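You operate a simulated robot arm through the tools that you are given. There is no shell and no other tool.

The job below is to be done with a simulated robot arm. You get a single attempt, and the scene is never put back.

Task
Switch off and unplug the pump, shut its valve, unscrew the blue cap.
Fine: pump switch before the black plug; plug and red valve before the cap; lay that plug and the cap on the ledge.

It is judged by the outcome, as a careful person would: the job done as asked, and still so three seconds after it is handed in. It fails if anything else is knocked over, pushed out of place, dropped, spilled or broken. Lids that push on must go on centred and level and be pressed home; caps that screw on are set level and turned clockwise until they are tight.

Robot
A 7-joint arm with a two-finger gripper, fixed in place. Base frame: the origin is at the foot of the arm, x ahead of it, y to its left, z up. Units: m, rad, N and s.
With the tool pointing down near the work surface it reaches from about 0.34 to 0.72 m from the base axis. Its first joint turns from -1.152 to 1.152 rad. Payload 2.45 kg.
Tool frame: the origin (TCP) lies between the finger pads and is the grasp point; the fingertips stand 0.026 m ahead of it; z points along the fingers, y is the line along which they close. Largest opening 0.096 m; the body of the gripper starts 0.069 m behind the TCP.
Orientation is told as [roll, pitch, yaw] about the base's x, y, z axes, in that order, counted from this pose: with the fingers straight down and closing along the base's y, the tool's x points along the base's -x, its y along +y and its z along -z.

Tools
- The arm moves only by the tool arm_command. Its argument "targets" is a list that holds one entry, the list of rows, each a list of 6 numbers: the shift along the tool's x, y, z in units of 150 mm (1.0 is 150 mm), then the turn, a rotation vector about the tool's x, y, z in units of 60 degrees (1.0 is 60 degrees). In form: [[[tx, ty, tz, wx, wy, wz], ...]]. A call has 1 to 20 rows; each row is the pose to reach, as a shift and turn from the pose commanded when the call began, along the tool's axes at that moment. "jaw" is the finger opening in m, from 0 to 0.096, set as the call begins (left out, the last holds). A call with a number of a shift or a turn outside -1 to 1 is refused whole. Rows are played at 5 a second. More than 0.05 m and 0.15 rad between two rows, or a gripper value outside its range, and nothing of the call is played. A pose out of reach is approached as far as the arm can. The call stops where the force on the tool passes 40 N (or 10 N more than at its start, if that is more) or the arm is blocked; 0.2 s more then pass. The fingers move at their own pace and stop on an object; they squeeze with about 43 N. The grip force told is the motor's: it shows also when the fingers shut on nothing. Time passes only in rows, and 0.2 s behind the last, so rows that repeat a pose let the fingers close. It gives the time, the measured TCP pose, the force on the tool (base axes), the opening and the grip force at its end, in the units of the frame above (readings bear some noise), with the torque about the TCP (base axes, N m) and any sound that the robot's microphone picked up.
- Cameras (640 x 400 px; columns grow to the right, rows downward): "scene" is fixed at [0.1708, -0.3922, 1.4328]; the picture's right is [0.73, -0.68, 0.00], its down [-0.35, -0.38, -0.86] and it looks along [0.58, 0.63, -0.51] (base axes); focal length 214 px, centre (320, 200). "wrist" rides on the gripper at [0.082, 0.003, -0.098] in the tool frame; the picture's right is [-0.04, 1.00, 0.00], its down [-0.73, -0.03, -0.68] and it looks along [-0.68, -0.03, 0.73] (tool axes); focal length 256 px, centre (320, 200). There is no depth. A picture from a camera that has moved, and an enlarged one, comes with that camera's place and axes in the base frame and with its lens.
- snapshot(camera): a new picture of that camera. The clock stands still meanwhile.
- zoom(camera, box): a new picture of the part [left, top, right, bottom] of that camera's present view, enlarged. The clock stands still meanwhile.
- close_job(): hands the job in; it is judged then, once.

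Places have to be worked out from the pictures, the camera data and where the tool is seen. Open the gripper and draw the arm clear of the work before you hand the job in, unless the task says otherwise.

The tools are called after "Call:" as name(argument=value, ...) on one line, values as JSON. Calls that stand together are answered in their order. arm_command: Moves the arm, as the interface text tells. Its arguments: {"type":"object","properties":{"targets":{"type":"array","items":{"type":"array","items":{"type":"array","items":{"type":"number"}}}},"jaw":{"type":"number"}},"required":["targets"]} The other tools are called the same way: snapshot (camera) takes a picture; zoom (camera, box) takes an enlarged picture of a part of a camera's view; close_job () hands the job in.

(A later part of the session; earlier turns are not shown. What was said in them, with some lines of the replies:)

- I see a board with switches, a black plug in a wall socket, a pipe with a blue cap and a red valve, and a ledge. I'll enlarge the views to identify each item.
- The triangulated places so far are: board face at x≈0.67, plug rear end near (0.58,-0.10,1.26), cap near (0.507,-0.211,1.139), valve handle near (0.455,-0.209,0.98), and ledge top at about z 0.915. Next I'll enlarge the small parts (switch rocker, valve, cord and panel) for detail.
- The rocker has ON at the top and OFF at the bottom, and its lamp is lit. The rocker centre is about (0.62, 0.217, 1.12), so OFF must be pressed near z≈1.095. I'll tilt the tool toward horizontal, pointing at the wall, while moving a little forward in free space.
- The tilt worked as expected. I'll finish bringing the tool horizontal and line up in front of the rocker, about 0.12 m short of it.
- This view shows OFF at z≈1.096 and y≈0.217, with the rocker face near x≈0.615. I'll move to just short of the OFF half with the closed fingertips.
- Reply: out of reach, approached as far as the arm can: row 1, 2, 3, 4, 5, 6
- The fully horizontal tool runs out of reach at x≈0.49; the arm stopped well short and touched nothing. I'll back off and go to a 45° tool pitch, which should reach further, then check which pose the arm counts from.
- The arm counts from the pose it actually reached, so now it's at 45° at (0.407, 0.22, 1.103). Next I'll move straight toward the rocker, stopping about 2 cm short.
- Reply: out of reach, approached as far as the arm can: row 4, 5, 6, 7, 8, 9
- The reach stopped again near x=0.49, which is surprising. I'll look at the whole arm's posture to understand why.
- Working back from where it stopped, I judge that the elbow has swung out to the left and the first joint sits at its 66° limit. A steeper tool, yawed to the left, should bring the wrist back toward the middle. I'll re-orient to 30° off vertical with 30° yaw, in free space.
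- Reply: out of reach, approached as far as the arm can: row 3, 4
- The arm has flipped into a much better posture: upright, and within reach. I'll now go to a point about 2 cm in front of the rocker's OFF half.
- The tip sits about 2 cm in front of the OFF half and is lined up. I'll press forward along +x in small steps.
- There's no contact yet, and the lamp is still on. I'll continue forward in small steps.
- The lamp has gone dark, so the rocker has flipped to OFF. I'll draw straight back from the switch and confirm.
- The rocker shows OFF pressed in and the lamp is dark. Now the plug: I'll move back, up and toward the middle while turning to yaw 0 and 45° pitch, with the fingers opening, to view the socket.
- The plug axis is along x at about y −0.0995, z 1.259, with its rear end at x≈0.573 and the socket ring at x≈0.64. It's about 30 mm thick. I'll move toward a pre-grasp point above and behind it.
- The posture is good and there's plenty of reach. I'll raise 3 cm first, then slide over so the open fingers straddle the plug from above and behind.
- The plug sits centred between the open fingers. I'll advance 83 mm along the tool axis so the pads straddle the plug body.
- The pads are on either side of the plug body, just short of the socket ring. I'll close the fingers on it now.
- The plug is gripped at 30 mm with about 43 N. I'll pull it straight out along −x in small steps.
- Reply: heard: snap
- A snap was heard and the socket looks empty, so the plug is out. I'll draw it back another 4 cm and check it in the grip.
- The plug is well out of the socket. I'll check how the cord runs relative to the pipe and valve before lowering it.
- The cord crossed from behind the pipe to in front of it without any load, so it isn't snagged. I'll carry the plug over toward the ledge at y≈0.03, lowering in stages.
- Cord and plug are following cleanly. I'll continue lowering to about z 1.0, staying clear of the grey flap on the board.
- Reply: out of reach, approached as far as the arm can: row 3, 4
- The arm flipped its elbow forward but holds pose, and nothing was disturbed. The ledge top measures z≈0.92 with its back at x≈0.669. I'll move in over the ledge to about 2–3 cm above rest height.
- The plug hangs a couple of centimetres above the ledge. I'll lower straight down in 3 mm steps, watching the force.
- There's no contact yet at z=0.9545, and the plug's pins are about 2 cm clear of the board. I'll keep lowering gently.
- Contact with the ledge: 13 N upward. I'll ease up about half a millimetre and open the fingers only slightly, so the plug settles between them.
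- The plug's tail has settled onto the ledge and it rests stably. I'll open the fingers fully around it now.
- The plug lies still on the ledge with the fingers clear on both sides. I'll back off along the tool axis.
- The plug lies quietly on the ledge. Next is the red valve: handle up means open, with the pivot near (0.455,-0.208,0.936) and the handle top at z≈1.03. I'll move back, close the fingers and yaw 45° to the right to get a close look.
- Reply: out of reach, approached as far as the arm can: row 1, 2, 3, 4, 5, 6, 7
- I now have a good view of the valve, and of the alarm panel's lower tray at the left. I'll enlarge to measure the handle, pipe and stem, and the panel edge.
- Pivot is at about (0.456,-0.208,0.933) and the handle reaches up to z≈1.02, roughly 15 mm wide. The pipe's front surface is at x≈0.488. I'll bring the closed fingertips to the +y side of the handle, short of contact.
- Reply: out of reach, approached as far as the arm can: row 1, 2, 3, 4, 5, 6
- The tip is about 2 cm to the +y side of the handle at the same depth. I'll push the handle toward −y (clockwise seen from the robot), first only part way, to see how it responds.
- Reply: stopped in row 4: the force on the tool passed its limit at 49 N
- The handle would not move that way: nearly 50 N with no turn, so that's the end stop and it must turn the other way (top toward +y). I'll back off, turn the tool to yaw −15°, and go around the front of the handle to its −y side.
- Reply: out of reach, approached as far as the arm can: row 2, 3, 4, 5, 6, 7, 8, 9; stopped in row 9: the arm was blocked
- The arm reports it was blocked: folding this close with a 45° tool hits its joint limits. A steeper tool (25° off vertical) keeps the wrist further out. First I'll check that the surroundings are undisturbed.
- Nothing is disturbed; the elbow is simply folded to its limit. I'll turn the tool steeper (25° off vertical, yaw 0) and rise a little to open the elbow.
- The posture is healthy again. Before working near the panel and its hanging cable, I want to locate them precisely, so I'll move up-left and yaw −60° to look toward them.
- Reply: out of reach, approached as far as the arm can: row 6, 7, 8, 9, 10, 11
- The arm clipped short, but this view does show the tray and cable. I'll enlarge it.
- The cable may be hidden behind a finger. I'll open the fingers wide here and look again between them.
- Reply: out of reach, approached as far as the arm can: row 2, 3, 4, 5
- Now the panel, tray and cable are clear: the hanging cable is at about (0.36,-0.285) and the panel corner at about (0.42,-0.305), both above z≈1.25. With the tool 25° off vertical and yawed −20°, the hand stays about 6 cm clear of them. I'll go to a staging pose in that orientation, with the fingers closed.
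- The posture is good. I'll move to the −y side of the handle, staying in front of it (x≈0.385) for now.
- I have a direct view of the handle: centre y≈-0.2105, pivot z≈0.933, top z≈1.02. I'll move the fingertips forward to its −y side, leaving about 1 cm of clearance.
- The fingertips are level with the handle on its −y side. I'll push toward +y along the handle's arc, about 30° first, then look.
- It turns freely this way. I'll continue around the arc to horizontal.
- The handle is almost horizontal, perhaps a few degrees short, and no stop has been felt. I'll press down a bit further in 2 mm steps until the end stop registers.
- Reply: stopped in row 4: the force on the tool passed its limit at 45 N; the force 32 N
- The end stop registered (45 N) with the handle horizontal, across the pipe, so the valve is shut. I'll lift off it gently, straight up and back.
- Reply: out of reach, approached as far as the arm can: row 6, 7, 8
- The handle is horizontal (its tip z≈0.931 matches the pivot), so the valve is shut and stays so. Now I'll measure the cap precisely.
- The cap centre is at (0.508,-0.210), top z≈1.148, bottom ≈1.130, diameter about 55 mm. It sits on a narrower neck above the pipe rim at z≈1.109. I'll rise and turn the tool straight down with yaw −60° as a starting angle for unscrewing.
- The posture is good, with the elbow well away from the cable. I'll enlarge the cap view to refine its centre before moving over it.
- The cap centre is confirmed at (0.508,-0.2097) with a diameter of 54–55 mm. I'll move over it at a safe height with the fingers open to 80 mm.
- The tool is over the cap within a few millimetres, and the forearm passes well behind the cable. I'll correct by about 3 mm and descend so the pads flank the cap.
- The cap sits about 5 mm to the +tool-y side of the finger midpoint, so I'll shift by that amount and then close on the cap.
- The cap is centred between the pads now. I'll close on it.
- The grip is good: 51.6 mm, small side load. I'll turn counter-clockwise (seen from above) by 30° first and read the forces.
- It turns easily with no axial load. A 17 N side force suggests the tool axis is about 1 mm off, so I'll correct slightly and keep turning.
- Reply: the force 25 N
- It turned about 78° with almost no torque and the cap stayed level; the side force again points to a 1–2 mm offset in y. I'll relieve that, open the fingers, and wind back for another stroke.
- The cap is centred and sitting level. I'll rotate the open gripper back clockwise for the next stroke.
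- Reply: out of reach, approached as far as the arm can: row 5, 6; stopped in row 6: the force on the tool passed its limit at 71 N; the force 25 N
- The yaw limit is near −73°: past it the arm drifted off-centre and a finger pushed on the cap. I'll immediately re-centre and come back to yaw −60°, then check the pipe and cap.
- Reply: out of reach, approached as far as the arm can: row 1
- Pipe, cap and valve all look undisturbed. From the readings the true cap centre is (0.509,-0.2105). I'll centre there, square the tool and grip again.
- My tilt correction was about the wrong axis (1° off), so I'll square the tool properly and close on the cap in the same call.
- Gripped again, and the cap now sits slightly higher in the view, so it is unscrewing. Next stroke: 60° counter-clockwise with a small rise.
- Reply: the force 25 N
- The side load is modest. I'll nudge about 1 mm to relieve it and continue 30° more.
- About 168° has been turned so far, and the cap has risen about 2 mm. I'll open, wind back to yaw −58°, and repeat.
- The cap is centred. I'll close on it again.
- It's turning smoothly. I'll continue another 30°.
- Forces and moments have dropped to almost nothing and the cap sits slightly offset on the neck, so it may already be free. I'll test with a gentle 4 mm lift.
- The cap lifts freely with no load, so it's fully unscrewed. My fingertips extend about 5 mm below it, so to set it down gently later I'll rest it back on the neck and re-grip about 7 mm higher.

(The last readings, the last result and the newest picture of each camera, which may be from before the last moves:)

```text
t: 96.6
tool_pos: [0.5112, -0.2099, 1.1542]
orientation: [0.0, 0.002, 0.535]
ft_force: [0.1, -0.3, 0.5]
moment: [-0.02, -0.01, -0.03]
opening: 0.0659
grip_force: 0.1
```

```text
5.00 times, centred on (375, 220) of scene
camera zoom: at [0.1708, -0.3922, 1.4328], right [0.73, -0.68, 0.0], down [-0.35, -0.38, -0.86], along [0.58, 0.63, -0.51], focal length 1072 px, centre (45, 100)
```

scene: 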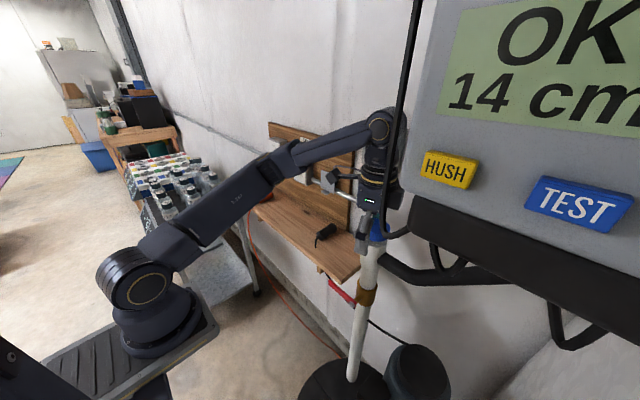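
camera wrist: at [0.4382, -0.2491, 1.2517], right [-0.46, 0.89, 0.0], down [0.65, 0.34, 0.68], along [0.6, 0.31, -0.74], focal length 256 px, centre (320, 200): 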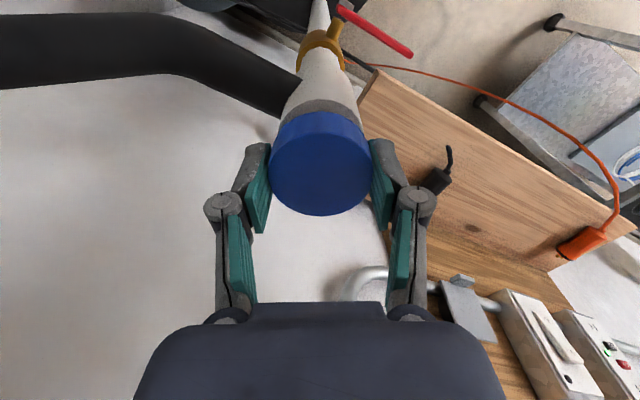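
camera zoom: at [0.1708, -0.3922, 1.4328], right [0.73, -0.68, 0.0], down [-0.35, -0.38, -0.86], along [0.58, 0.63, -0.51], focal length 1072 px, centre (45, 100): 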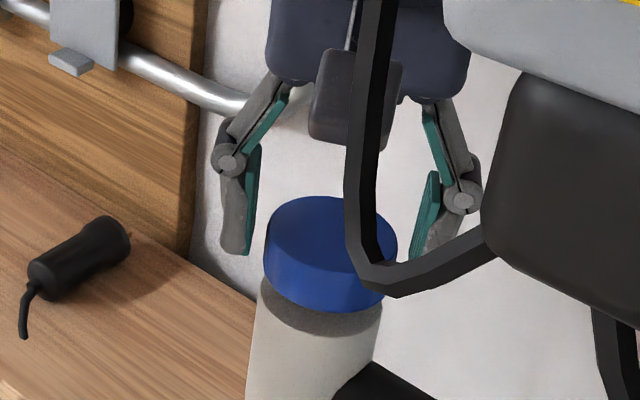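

The cap settled a few millimetres onto the neck, level and centred, with its top at about z 1.148. I'll raise 4 mm so the tips sit just above its lower rim, and close again.

Call:
arm_command(targets=[[[0, 0, -0.014, 0, 0, 0], [0, 0, -0.027, 0, 0, 0], [0, 0, -0.027, 0, 0, 0]]])

Call:
arm_command(targets=[[[0, 0, 0, 0, 0, 0], [0, 0, 0, 0, 0, 0], [0, 0, 0, 0, 0, 0], [0, 0, 0, 0, 0, 0]]], jaw=0.0)

Call:
zoom(camera="wrist", box=[190, 80, 450, 260])

Call:
zoom(camera="scene", box=[345, 180, 405, 260])

```text
t: 97.4
tool_pos: [0.5098, -0.2111, 1.1587]
orientation: [0.0, 0.003, 0.534]
ft_force: [0.4, 0.2, 0.4]
moment: [0.01, 0.03, -0.01]
opening: 0.066
grip_force: 0.0
```

```text
t: 98.4
tool_pos: [0.5108, -0.2104, 1.1592]
orientation: [0.0, 0.002, 0.535]
ft_force: [0.3, 0.2, 5.7]
moment: [0.06, 0.0, 0.04]
opening: 0.0517
grip_force: 43.3
```

```text
2.22 times, centred on (320, 170) of wrist
camera zoom: at [0.4393, -0.251, 1.2579], right [-0.47, 0.88, 0.0], down [0.65, 0.35, 0.68], along [0.6, 0.32, -0.74], focal length 569 px, centre (320, 267)
```

zoom: 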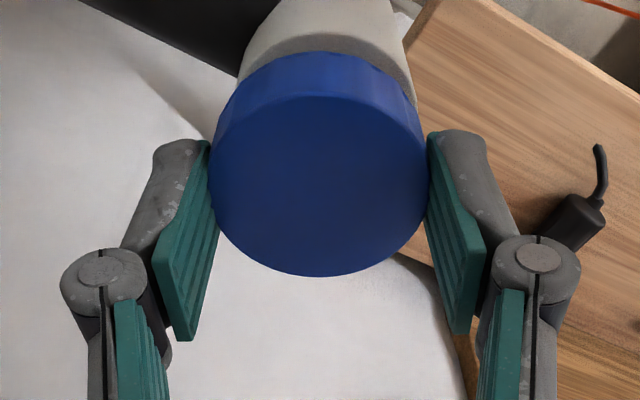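

```text
5.00 times, centred on (375, 220) of scene
camera zoom: at [0.1707, -0.3921, 1.4328], right [0.73, -0.68, 0.0], down [-0.35, -0.38, -0.86], along [0.58, 0.63, -0.51], focal length 1072 px, centre (45, 100)
```

zoom: 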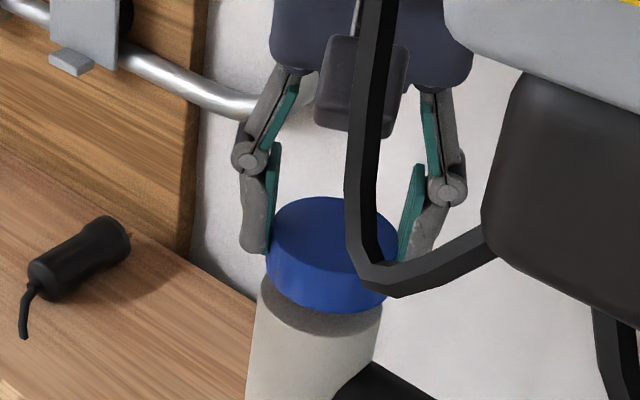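

Gripped higher now. I'll lift straight up slowly, and then further.

Call:
arm_command(targets=[[[0, 0, -0.02, 0, 0, 0], [0, 0, -0.045, 0, 0, 0], [0, 0, -0.08, 0, 0, 0], [0, 0, -0.14, 0, 0, 0], [0, 0, -0.22, 0, 0, 0], [0, 0, -0.3, 0, 0, 0], [0, 0, -0.38, 0, 0, 0], [0, 0, -0.38, 0, 0, 0]]])

Call:
snapshot(camera="wrist")

Call:
zoom(camera="scene", box=[330, 130, 430, 260])

Call:
snapshot(camera="scene")

```text
t: 100.2
tool_pos: [0.5129, -0.209, 1.2157]
orientation: [-0.001, 0.001, 0.534]
ft_force: [0.7, 0.1, -0.4]
moment: [0.04, -0.02, -0.01]
opening: 0.0518
grip_force: 43.1
```

```text
taken
camera wrist: at [0.441, -0.2495, 1.3137], right [-0.47, 0.88, 0.0], down [0.65, 0.35, 0.68], along [0.6, 0.32, -0.74], focal length 256 px, centre (320, 200)
```

wrist: 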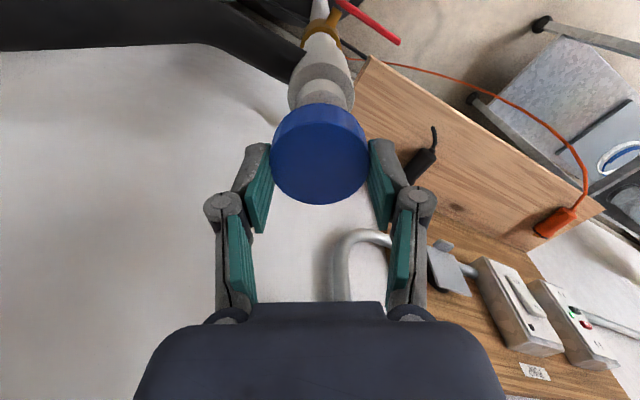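

```text
3.08 times, centred on (380, 195) of scene
camera zoom: at [0.1708, -0.3922, 1.4328], right [0.73, -0.68, 0.0], down [-0.35, -0.38, -0.86], along [0.58, 0.63, -0.51], focal length 660 px, centre (135, 215)
```

zoom: 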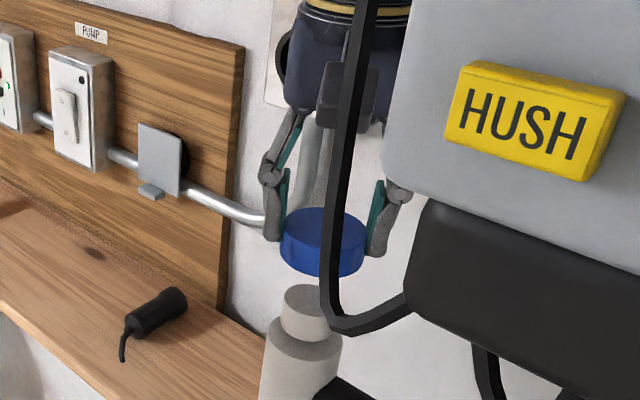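

```text
taken
```

scene: 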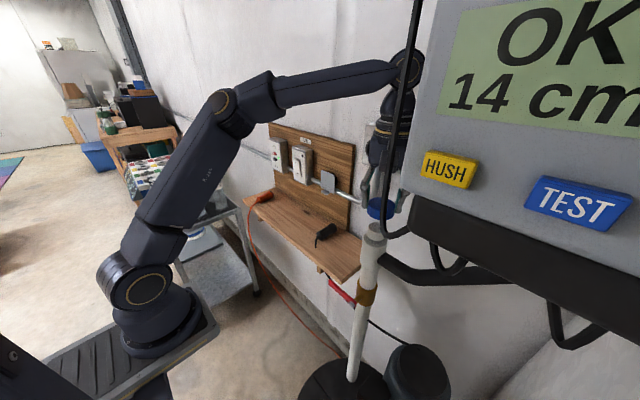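

The cap is off and held level, and the neck is clear. I'll carry it toward the ledge at (0.55,-0.06), turning to yaw 0 on the way, at constant height.

Call:
arm_command(targets=[[[-0.09, 0.091, 0, 0, 0, 0.064], [-0.18, 0.182, 0, 0, 0, 0.128], [-0.269, 0.274, 0, 0, 0, 0.191], [-0.359, 0.365, 0, 0, 0, 0.255], [-0.449, 0.456, 0, 0, 0, 0.319], [-0.539, 0.547, 0, 0, 0, 0.383], [-0.628, 0.639, 0, 0, 0, 0.446], [-0.718, 0.73, 0, 0, 0, 0.51], [-0.718, 0.73, 0, 0, 0, 0.51]]])

Call:
snapshot(camera="scene")

Call:
snapshot(camera="wrist")

```text
t: 102.2
tool_pos: [0.5461, -0.0625, 1.2158]
orientation: [-0.002, 0.001, -0.001]
ft_force: [-0.8, -0.4, -0.3]
moment: [0.0, 0.01, 0.0]
opening: 0.0515
grip_force: 42.6
```

```text
taken
```

scene: 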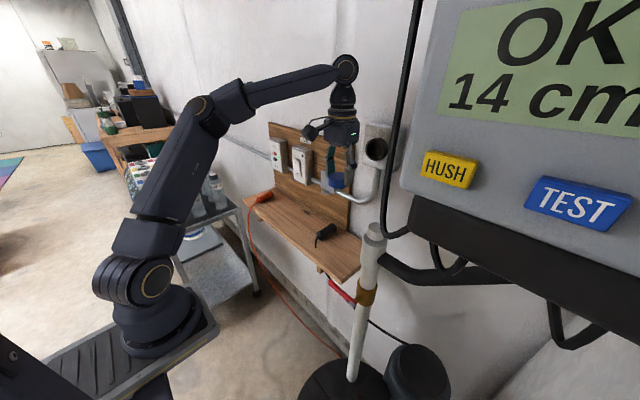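

```text
taken
camera wrist: at [0.4647, -0.0595, 1.3143], right [0.04, 1.0, 0.0], down [0.73, -0.03, 0.68], along [0.68, -0.03, -0.74], focal length 256 px, centre (320, 200)
```

wrist: 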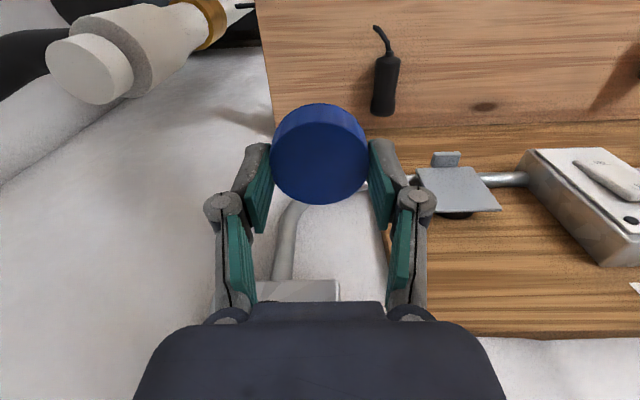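

I'm over the ledge with free space beneath. I'll lower straight down in two stages.

Call:
arm_command(targets=[[[0, 0, 0.12, 0, 0, 0], [0, 0, 0.24, 0, 0, 0], [0, 0, 0.36, 0, 0, 0], [0, 0, 0.48, 0, 0, 0], [0, 0, 0.6, 0, 0, 0], [0, 0, 0.72, 0, 0, 0], [0, 0, 0.84, 0, 0, 0], [0, 0, 0.96, 0, 0, 0], [0, 0, 0.96, 0, 0, 0]]])

Call:
snapshot(camera="scene")

Call:
snapshot(camera="wrist")

```text
t: 104.2
tool_pos: [0.5458, -0.0602, 1.0697]
orientation: [-0.001, 0.003, 0.0]
ft_force: [0.0, 0.6, -0.5]
moment: [-0.01, 0.01, 0.02]
opening: 0.0519
grip_force: 42.9
```

```text
taken
```

scene: 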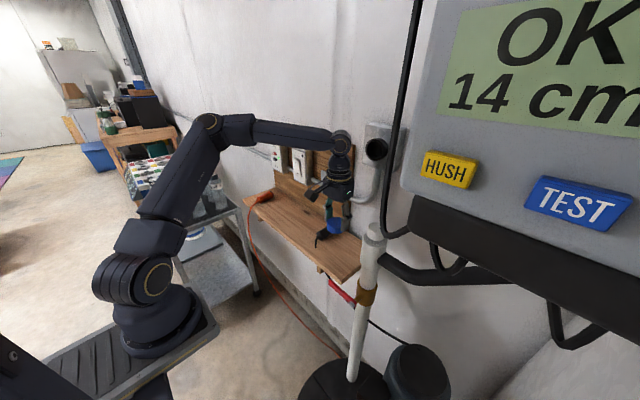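

```text
taken
camera wrist: at [0.465, -0.0584, 1.1693], right [0.04, 1.0, 0.0], down [0.73, -0.03, 0.68], along [0.68, -0.03, -0.74], focal length 256 px, centre (320, 200)
```

wrist: 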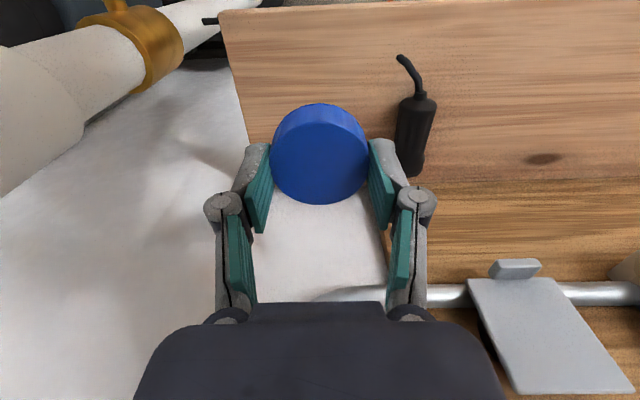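

The clearances to the plug and ledge edges are fine. I'll continue down to about 1.5 cm above contact.

Call:
arm_command(targets=[[[0, 0, 0.12, 0, 0, 0], [0, 0, 0.24, 0, 0, 0], [0, 0, 0.36, 0, 0, 0], [0, 0, 0.48, 0, 0, 0], [0, 0, 0.58, 0, 0, 0], [0, 0, 0.66, 0, 0, 0], [0, 0, 0.7, 0, 0, 0], [0, 0, 0.7, 0, 0, 0]]])

Call:
zoom(camera="scene", box=[290, 190, 370, 270])

Call:
snapshot(camera="wrist")

```text
t: 106.0
tool_pos: [0.5468, -0.0622, 0.9655]
orientation: [0.0, 0.0, 0.001]
ft_force: [1.1, -0.2, 0.1]
moment: [-0.01, -0.02, 0.04]
opening: 0.0515
grip_force: 42.9
```

```text
5.00 times, centred on (330, 230) of scene
camera zoom: at [0.1708, -0.3922, 1.4328], right [0.73, -0.68, 0.0], down [-0.35, -0.38, -0.86], along [0.58, 0.63, -0.51], focal length 1072 px, centre (270, 50)
```

zoom: 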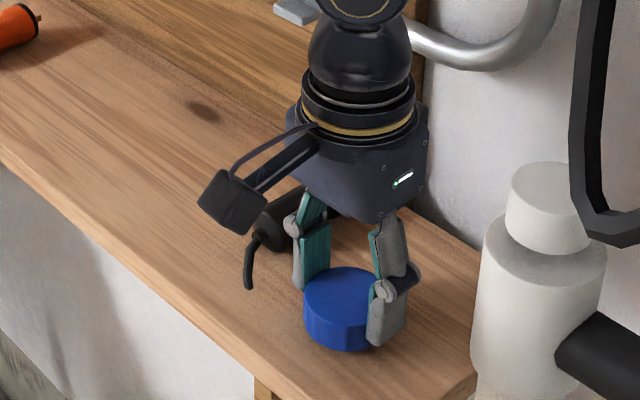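

```text
taken
camera wrist: at [0.4663, -0.0591, 1.0636], right [0.04, 1.0, 0.0], down [0.73, -0.03, 0.68], along [0.68, -0.03, -0.74], focal length 256 px, centre (320, 200)
```

wrist: 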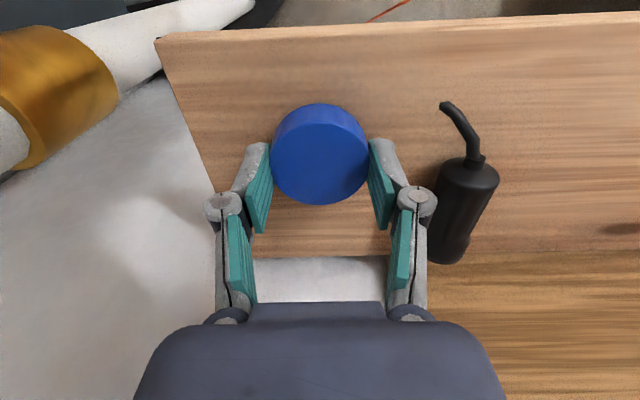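

The cap is still about 17 mm above the ledge. I'll lower in small steps until light contact.

Call:
arm_command(targets=[[[0, 0, 0.03, 0, 0, 0], [0, 0, 0.055, 0, 0, 0], [0, 0, 0.075, 0, 0, 0], [0, 0, 0.09, 0, 0, 0], [0, 0, 0.09, 0, 0, 0]]])

Call:
zoom(camera="scene", box=[310, 225, 360, 270])

```text
t: 107.2
tool_pos: [0.5476, -0.0618, 0.9539]
orientation: [-0.003, -0.001, -0.001]
ft_force: [2.1, -3.8, 25.9]
moment: [0.19, -0.06, -0.03]
opening: 0.0519
grip_force: 42.8
```

```text
8.89 times, centred on (335, 248) of scene
camera zoom: at [0.1704, -0.3922, 1.4328], right [0.73, -0.68, 0.0], down [-0.35, -0.38, -0.86], along [0.58, 0.63, -0.51], focal length 1906 px, centre (187, -222)
```

zoom: 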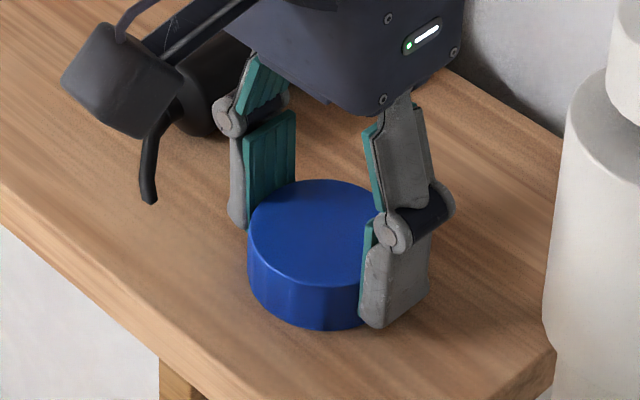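

Contact: 26 N upward, with the cap flat on the ledge. I'll ease up about 0.7 mm and open the fingers.

Call:
arm_command(targets=[[[0, 0, -0.005, 0, 0, 0], [0, 0, -0.005, 0, 0, 0]]])

Call:
arm_command(targets=[[[0, 0, 0, 0, 0, 0], [0, 0, 0, 0, 0, 0], [0, 0, 0, 0, 0, 0], [0, 0, 0, 0, 0, 0]]], jaw=0.068)

Call:
zoom(camera="scene", box=[300, 210, 370, 270])

Call:
snapshot(camera="wrist")

```text
t: 107.8
tool_pos: [0.5467, -0.0612, 0.9531]
orientation: [0.0, 0.004, -0.001]
ft_force: [5.1, -2.5, 13.3]
moment: [0.0, -0.34, -0.06]
opening: 0.0517
grip_force: 42.8
```

```text
t: 108.8
tool_pos: [0.5478, -0.0617, 0.9533]
orientation: [-0.001, 0.002, -0.001]
ft_force: [-0.4, 0.3, 1.1]
moment: [0.0, 0.0, -0.02]
opening: 0.068
grip_force: 0.2
```

```text
6.67 times, centred on (335, 240) of scene
camera zoom: at [0.1708, -0.3922, 1.4328], right [0.73, -0.68, 0.0], down [-0.35, -0.38, -0.86], along [0.58, 0.63, -0.51], focal length 1430 px, centre (220, -67)
```

zoom: 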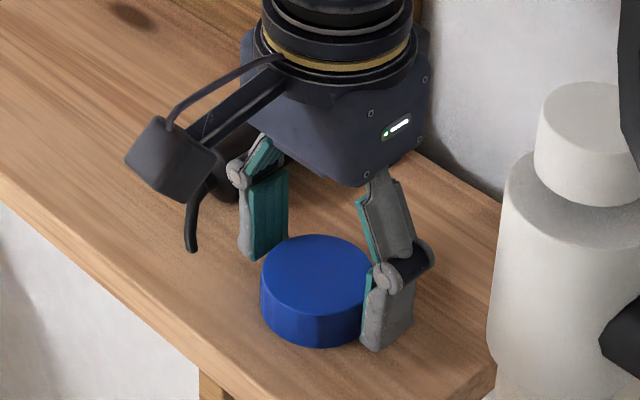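

```text
taken
camera wrist: at [0.4661, -0.0596, 1.0522], right [0.04, 1.0, 0.0], down [0.73, -0.03, 0.68], along [0.68, -0.03, -0.74], focal length 256 px, centre (320, 200)
```

wrist: 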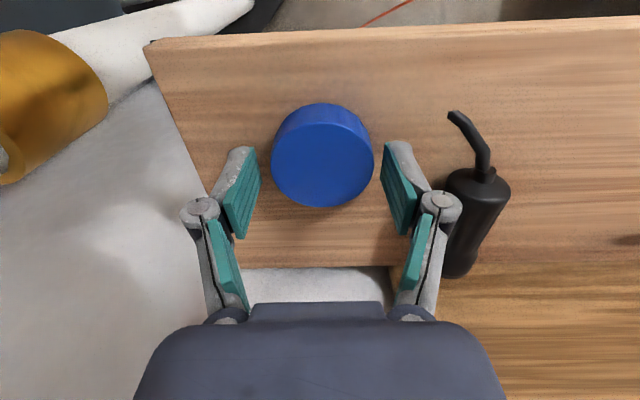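

The cap rests flat on the ledge with the fingers clear on both sides. I'll rise straight up.

Call:
arm_command(targets=[[[0, 0, -0.05, 0, 0, 0], [0, 0, -0.12, 0, 0, 0], [0, 0, -0.22, 0, 0, 0], [0, 0, -0.34, 0, 0, 0], [0, 0, -0.46, 0, 0, 0], [0, 0, -0.58, 0, 0, 0], [0, 0, -0.7, 0, 0, 0], [0, 0, -0.82, 0, 0, 0], [0, 0, -0.95, 0, 0, 0], [0, 0, -0.95, 0, 0, 0]]])

Call:
snapshot(camera="wrist")

Call:
snapshot(camera="scene")

```text
t: 111.0
tool_pos: [0.5482, -0.06, 1.0991]
orientation: [0.002, 0.002, 0.001]
ft_force: [-0.2, -0.5, 0.3]
moment: [-0.01, 0.04, 0.04]
opening: 0.0679
grip_force: 0.1
```

```text
taken
camera wrist: at [0.4677, -0.058, 1.1961], right [0.04, 1.0, 0.0], down [0.73, -0.03, 0.68], along [0.68, -0.03, -0.74], focal length 256 px, centre (320, 200)
```

wrist: 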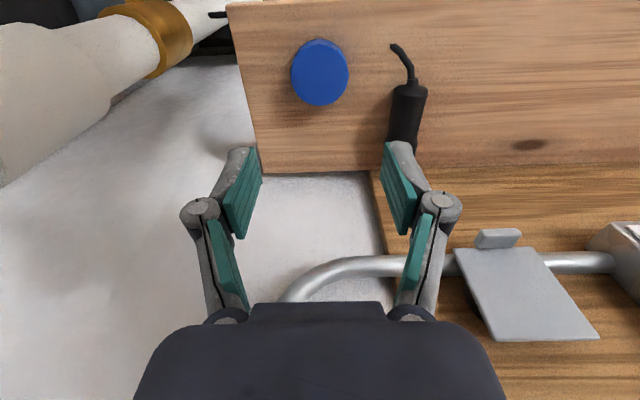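

```text
taken
```

scene: 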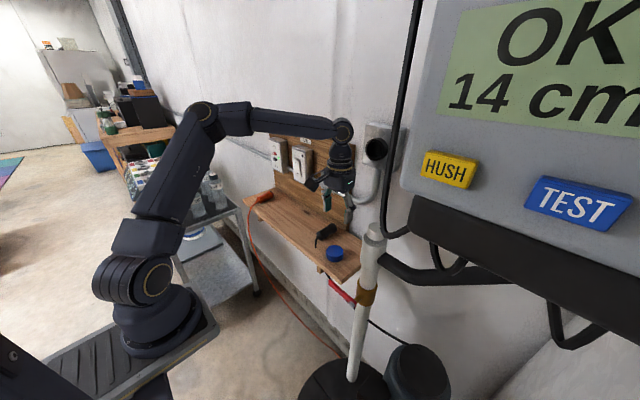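

Both items lie on the ledge. I'll draw the arm up and back, well clear, and check everything.

Call:
arm_command(targets=[[[0, 0, -0.13, 0, 0, 0], [0.05, 0.02, -0.26, 0, 0, 0], [0.13, 0.05, -0.38, 0, 0, 0], [0.23, 0.09, -0.5, 0, 0, 0], [0.33, 0.13, -0.6, 0, 0, 0], [0.44, 0.18, -0.7, 0, 0, 0], [0.55, 0.23, -0.79, 0, 0, 0], [0.66, 0.28, -0.87, 0, 0, 0], [0.78, 0.33, -0.93, 0, 0, 0], [0.78, 0.33, -0.93, 0, 0, 0]]], jaw=0.09)

Call:
snapshot(camera="wrist")

Call:
snapshot(camera="scene")

Call:
zoom(camera="scene", box=[240, 110, 420, 320])

```text
t: 113.2
tool_pos: [0.4286, -0.0111, 1.2351]
orientation: [0.0, 0.002, 0.0]
ft_force: [0.2, 0.9, 0.0]
moment: [0.04, -0.01, 0.03]
opening: 0.09
grip_force: 0.0
```

```text
taken
camera wrist: at [0.3479, -0.0089, 1.3349], right [0.04, 1.0, 0.0], down [0.73, -0.03, 0.68], along [0.68, -0.03, -0.74], focal length 256 px, centre (320, 200)
```

wrist: 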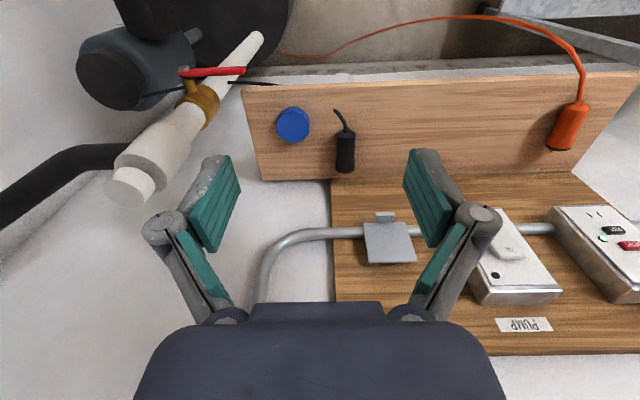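

```text
taken
```

scene: 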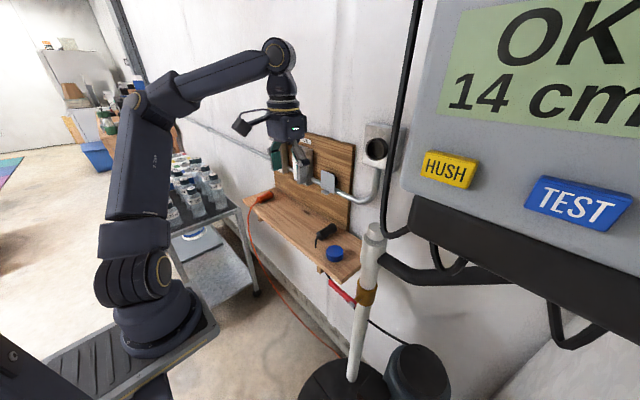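

```text
1.90 times, centred on (330, 215) of scene
camera zoom: at [0.1708, -0.3922, 1.4328], right [0.73, -0.68, 0.0], down [-0.35, -0.38, -0.86], along [0.58, 0.63, -0.51], focal length 408 px, centre (301, 171)
```

zoom: 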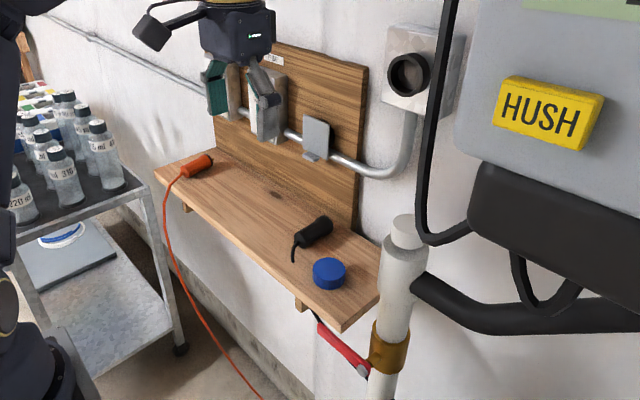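

Switch off, plug and cap on the ledge, socket empty. One last close check of the valve, switch lamp and ledge before handing in.

Call:
zoom(camera="scene", box=[310, 220, 410, 320])

Call:
zoom(camera="wrist", box=[60, 40, 380, 240])

Call:
zoom(camera="wrist", box=[440, 60, 640, 360])

```text
4.00 times, centred on (360, 270) of scene
camera zoom: at [0.1708, -0.3922, 1.4328], right [0.73, -0.68, 0.0], down [-0.35, -0.38, -0.86], along [0.58, 0.63, -0.51], focal length 858 px, centre (160, -80)
```

zoom: 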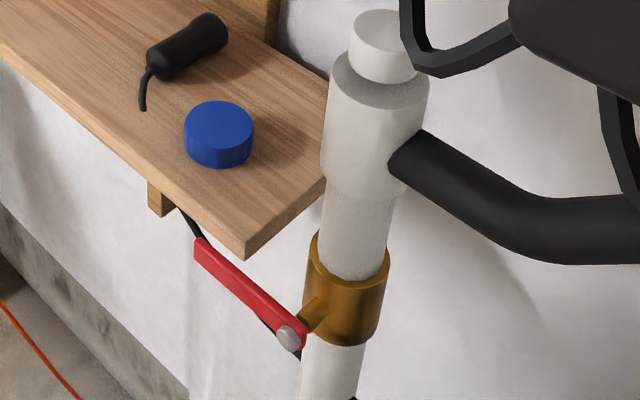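

```text
2.00 times, centred on (220, 140) of wrist
camera zoom: at [0.3479, -0.0089, 1.3349], right [0.04, 1.0, 0.0], down [0.73, -0.03, 0.68], along [0.68, -0.03, -0.74], focal length 512 px, centre (520, 320)
```

zoom: 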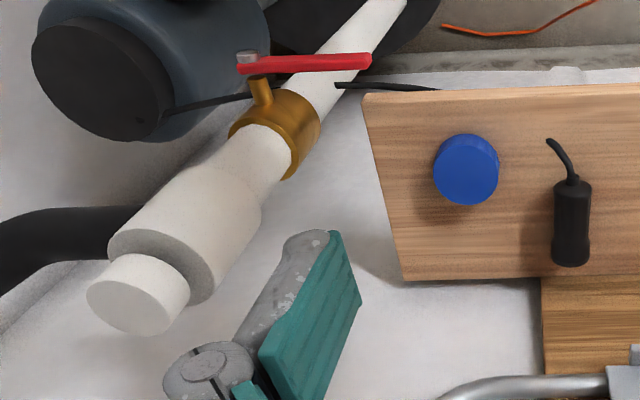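

```text
1.33 times, centred on (540, 210) of wrist
camera zoom: at [0.3479, -0.0089, 1.3349], right [0.04, 1.0, 0.0], down [0.73, -0.03, 0.68], along [0.68, -0.03, -0.74], focal length 341 px, centre (27, 187)
```

zoom: 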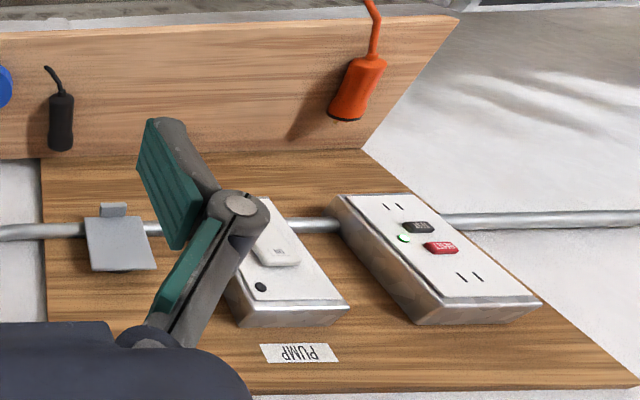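

The final views show the whole job done:
- **Switch:** at OFF, lamp dark.
- **Plug:** out of the socket and lying on the ledge.
- **Valve:** handle horizontal, at its stop.
- **Cap:** unscrewed and flat on the ledge.
- **Surroundings:** nothing else looks moved, and the arm is clear with the gripper open.

I'm handing it in.

Call:
close_job()

```text
The job is handed in.
```

The job is done and handed in, and the final pictures show everything as you asked:

- **Pump switch:** pressed to OFF first; its lamp is dark.
- **Black plug:** pulled out of the socket after that and laid on the ledge.
- **Red valve:** shut, with the handle across the pipe and hard against its stop. I first pushed it the wrong way, with about 50 N against the open stop, before turning it the other way.
- **Blue cap:** unscrewed last and laid flat on the ledge beside the plug.

While winding back between turns of the cap, the arm reached its limit and drifted, and a finger pressed the cap sideways at about 70 N. I re-centred straight away. The pipe and cap looked unmoved, and the cap came off normally.

Nothing else in the final pictures looks moved. The arm finished clear of the work with the gripper open.
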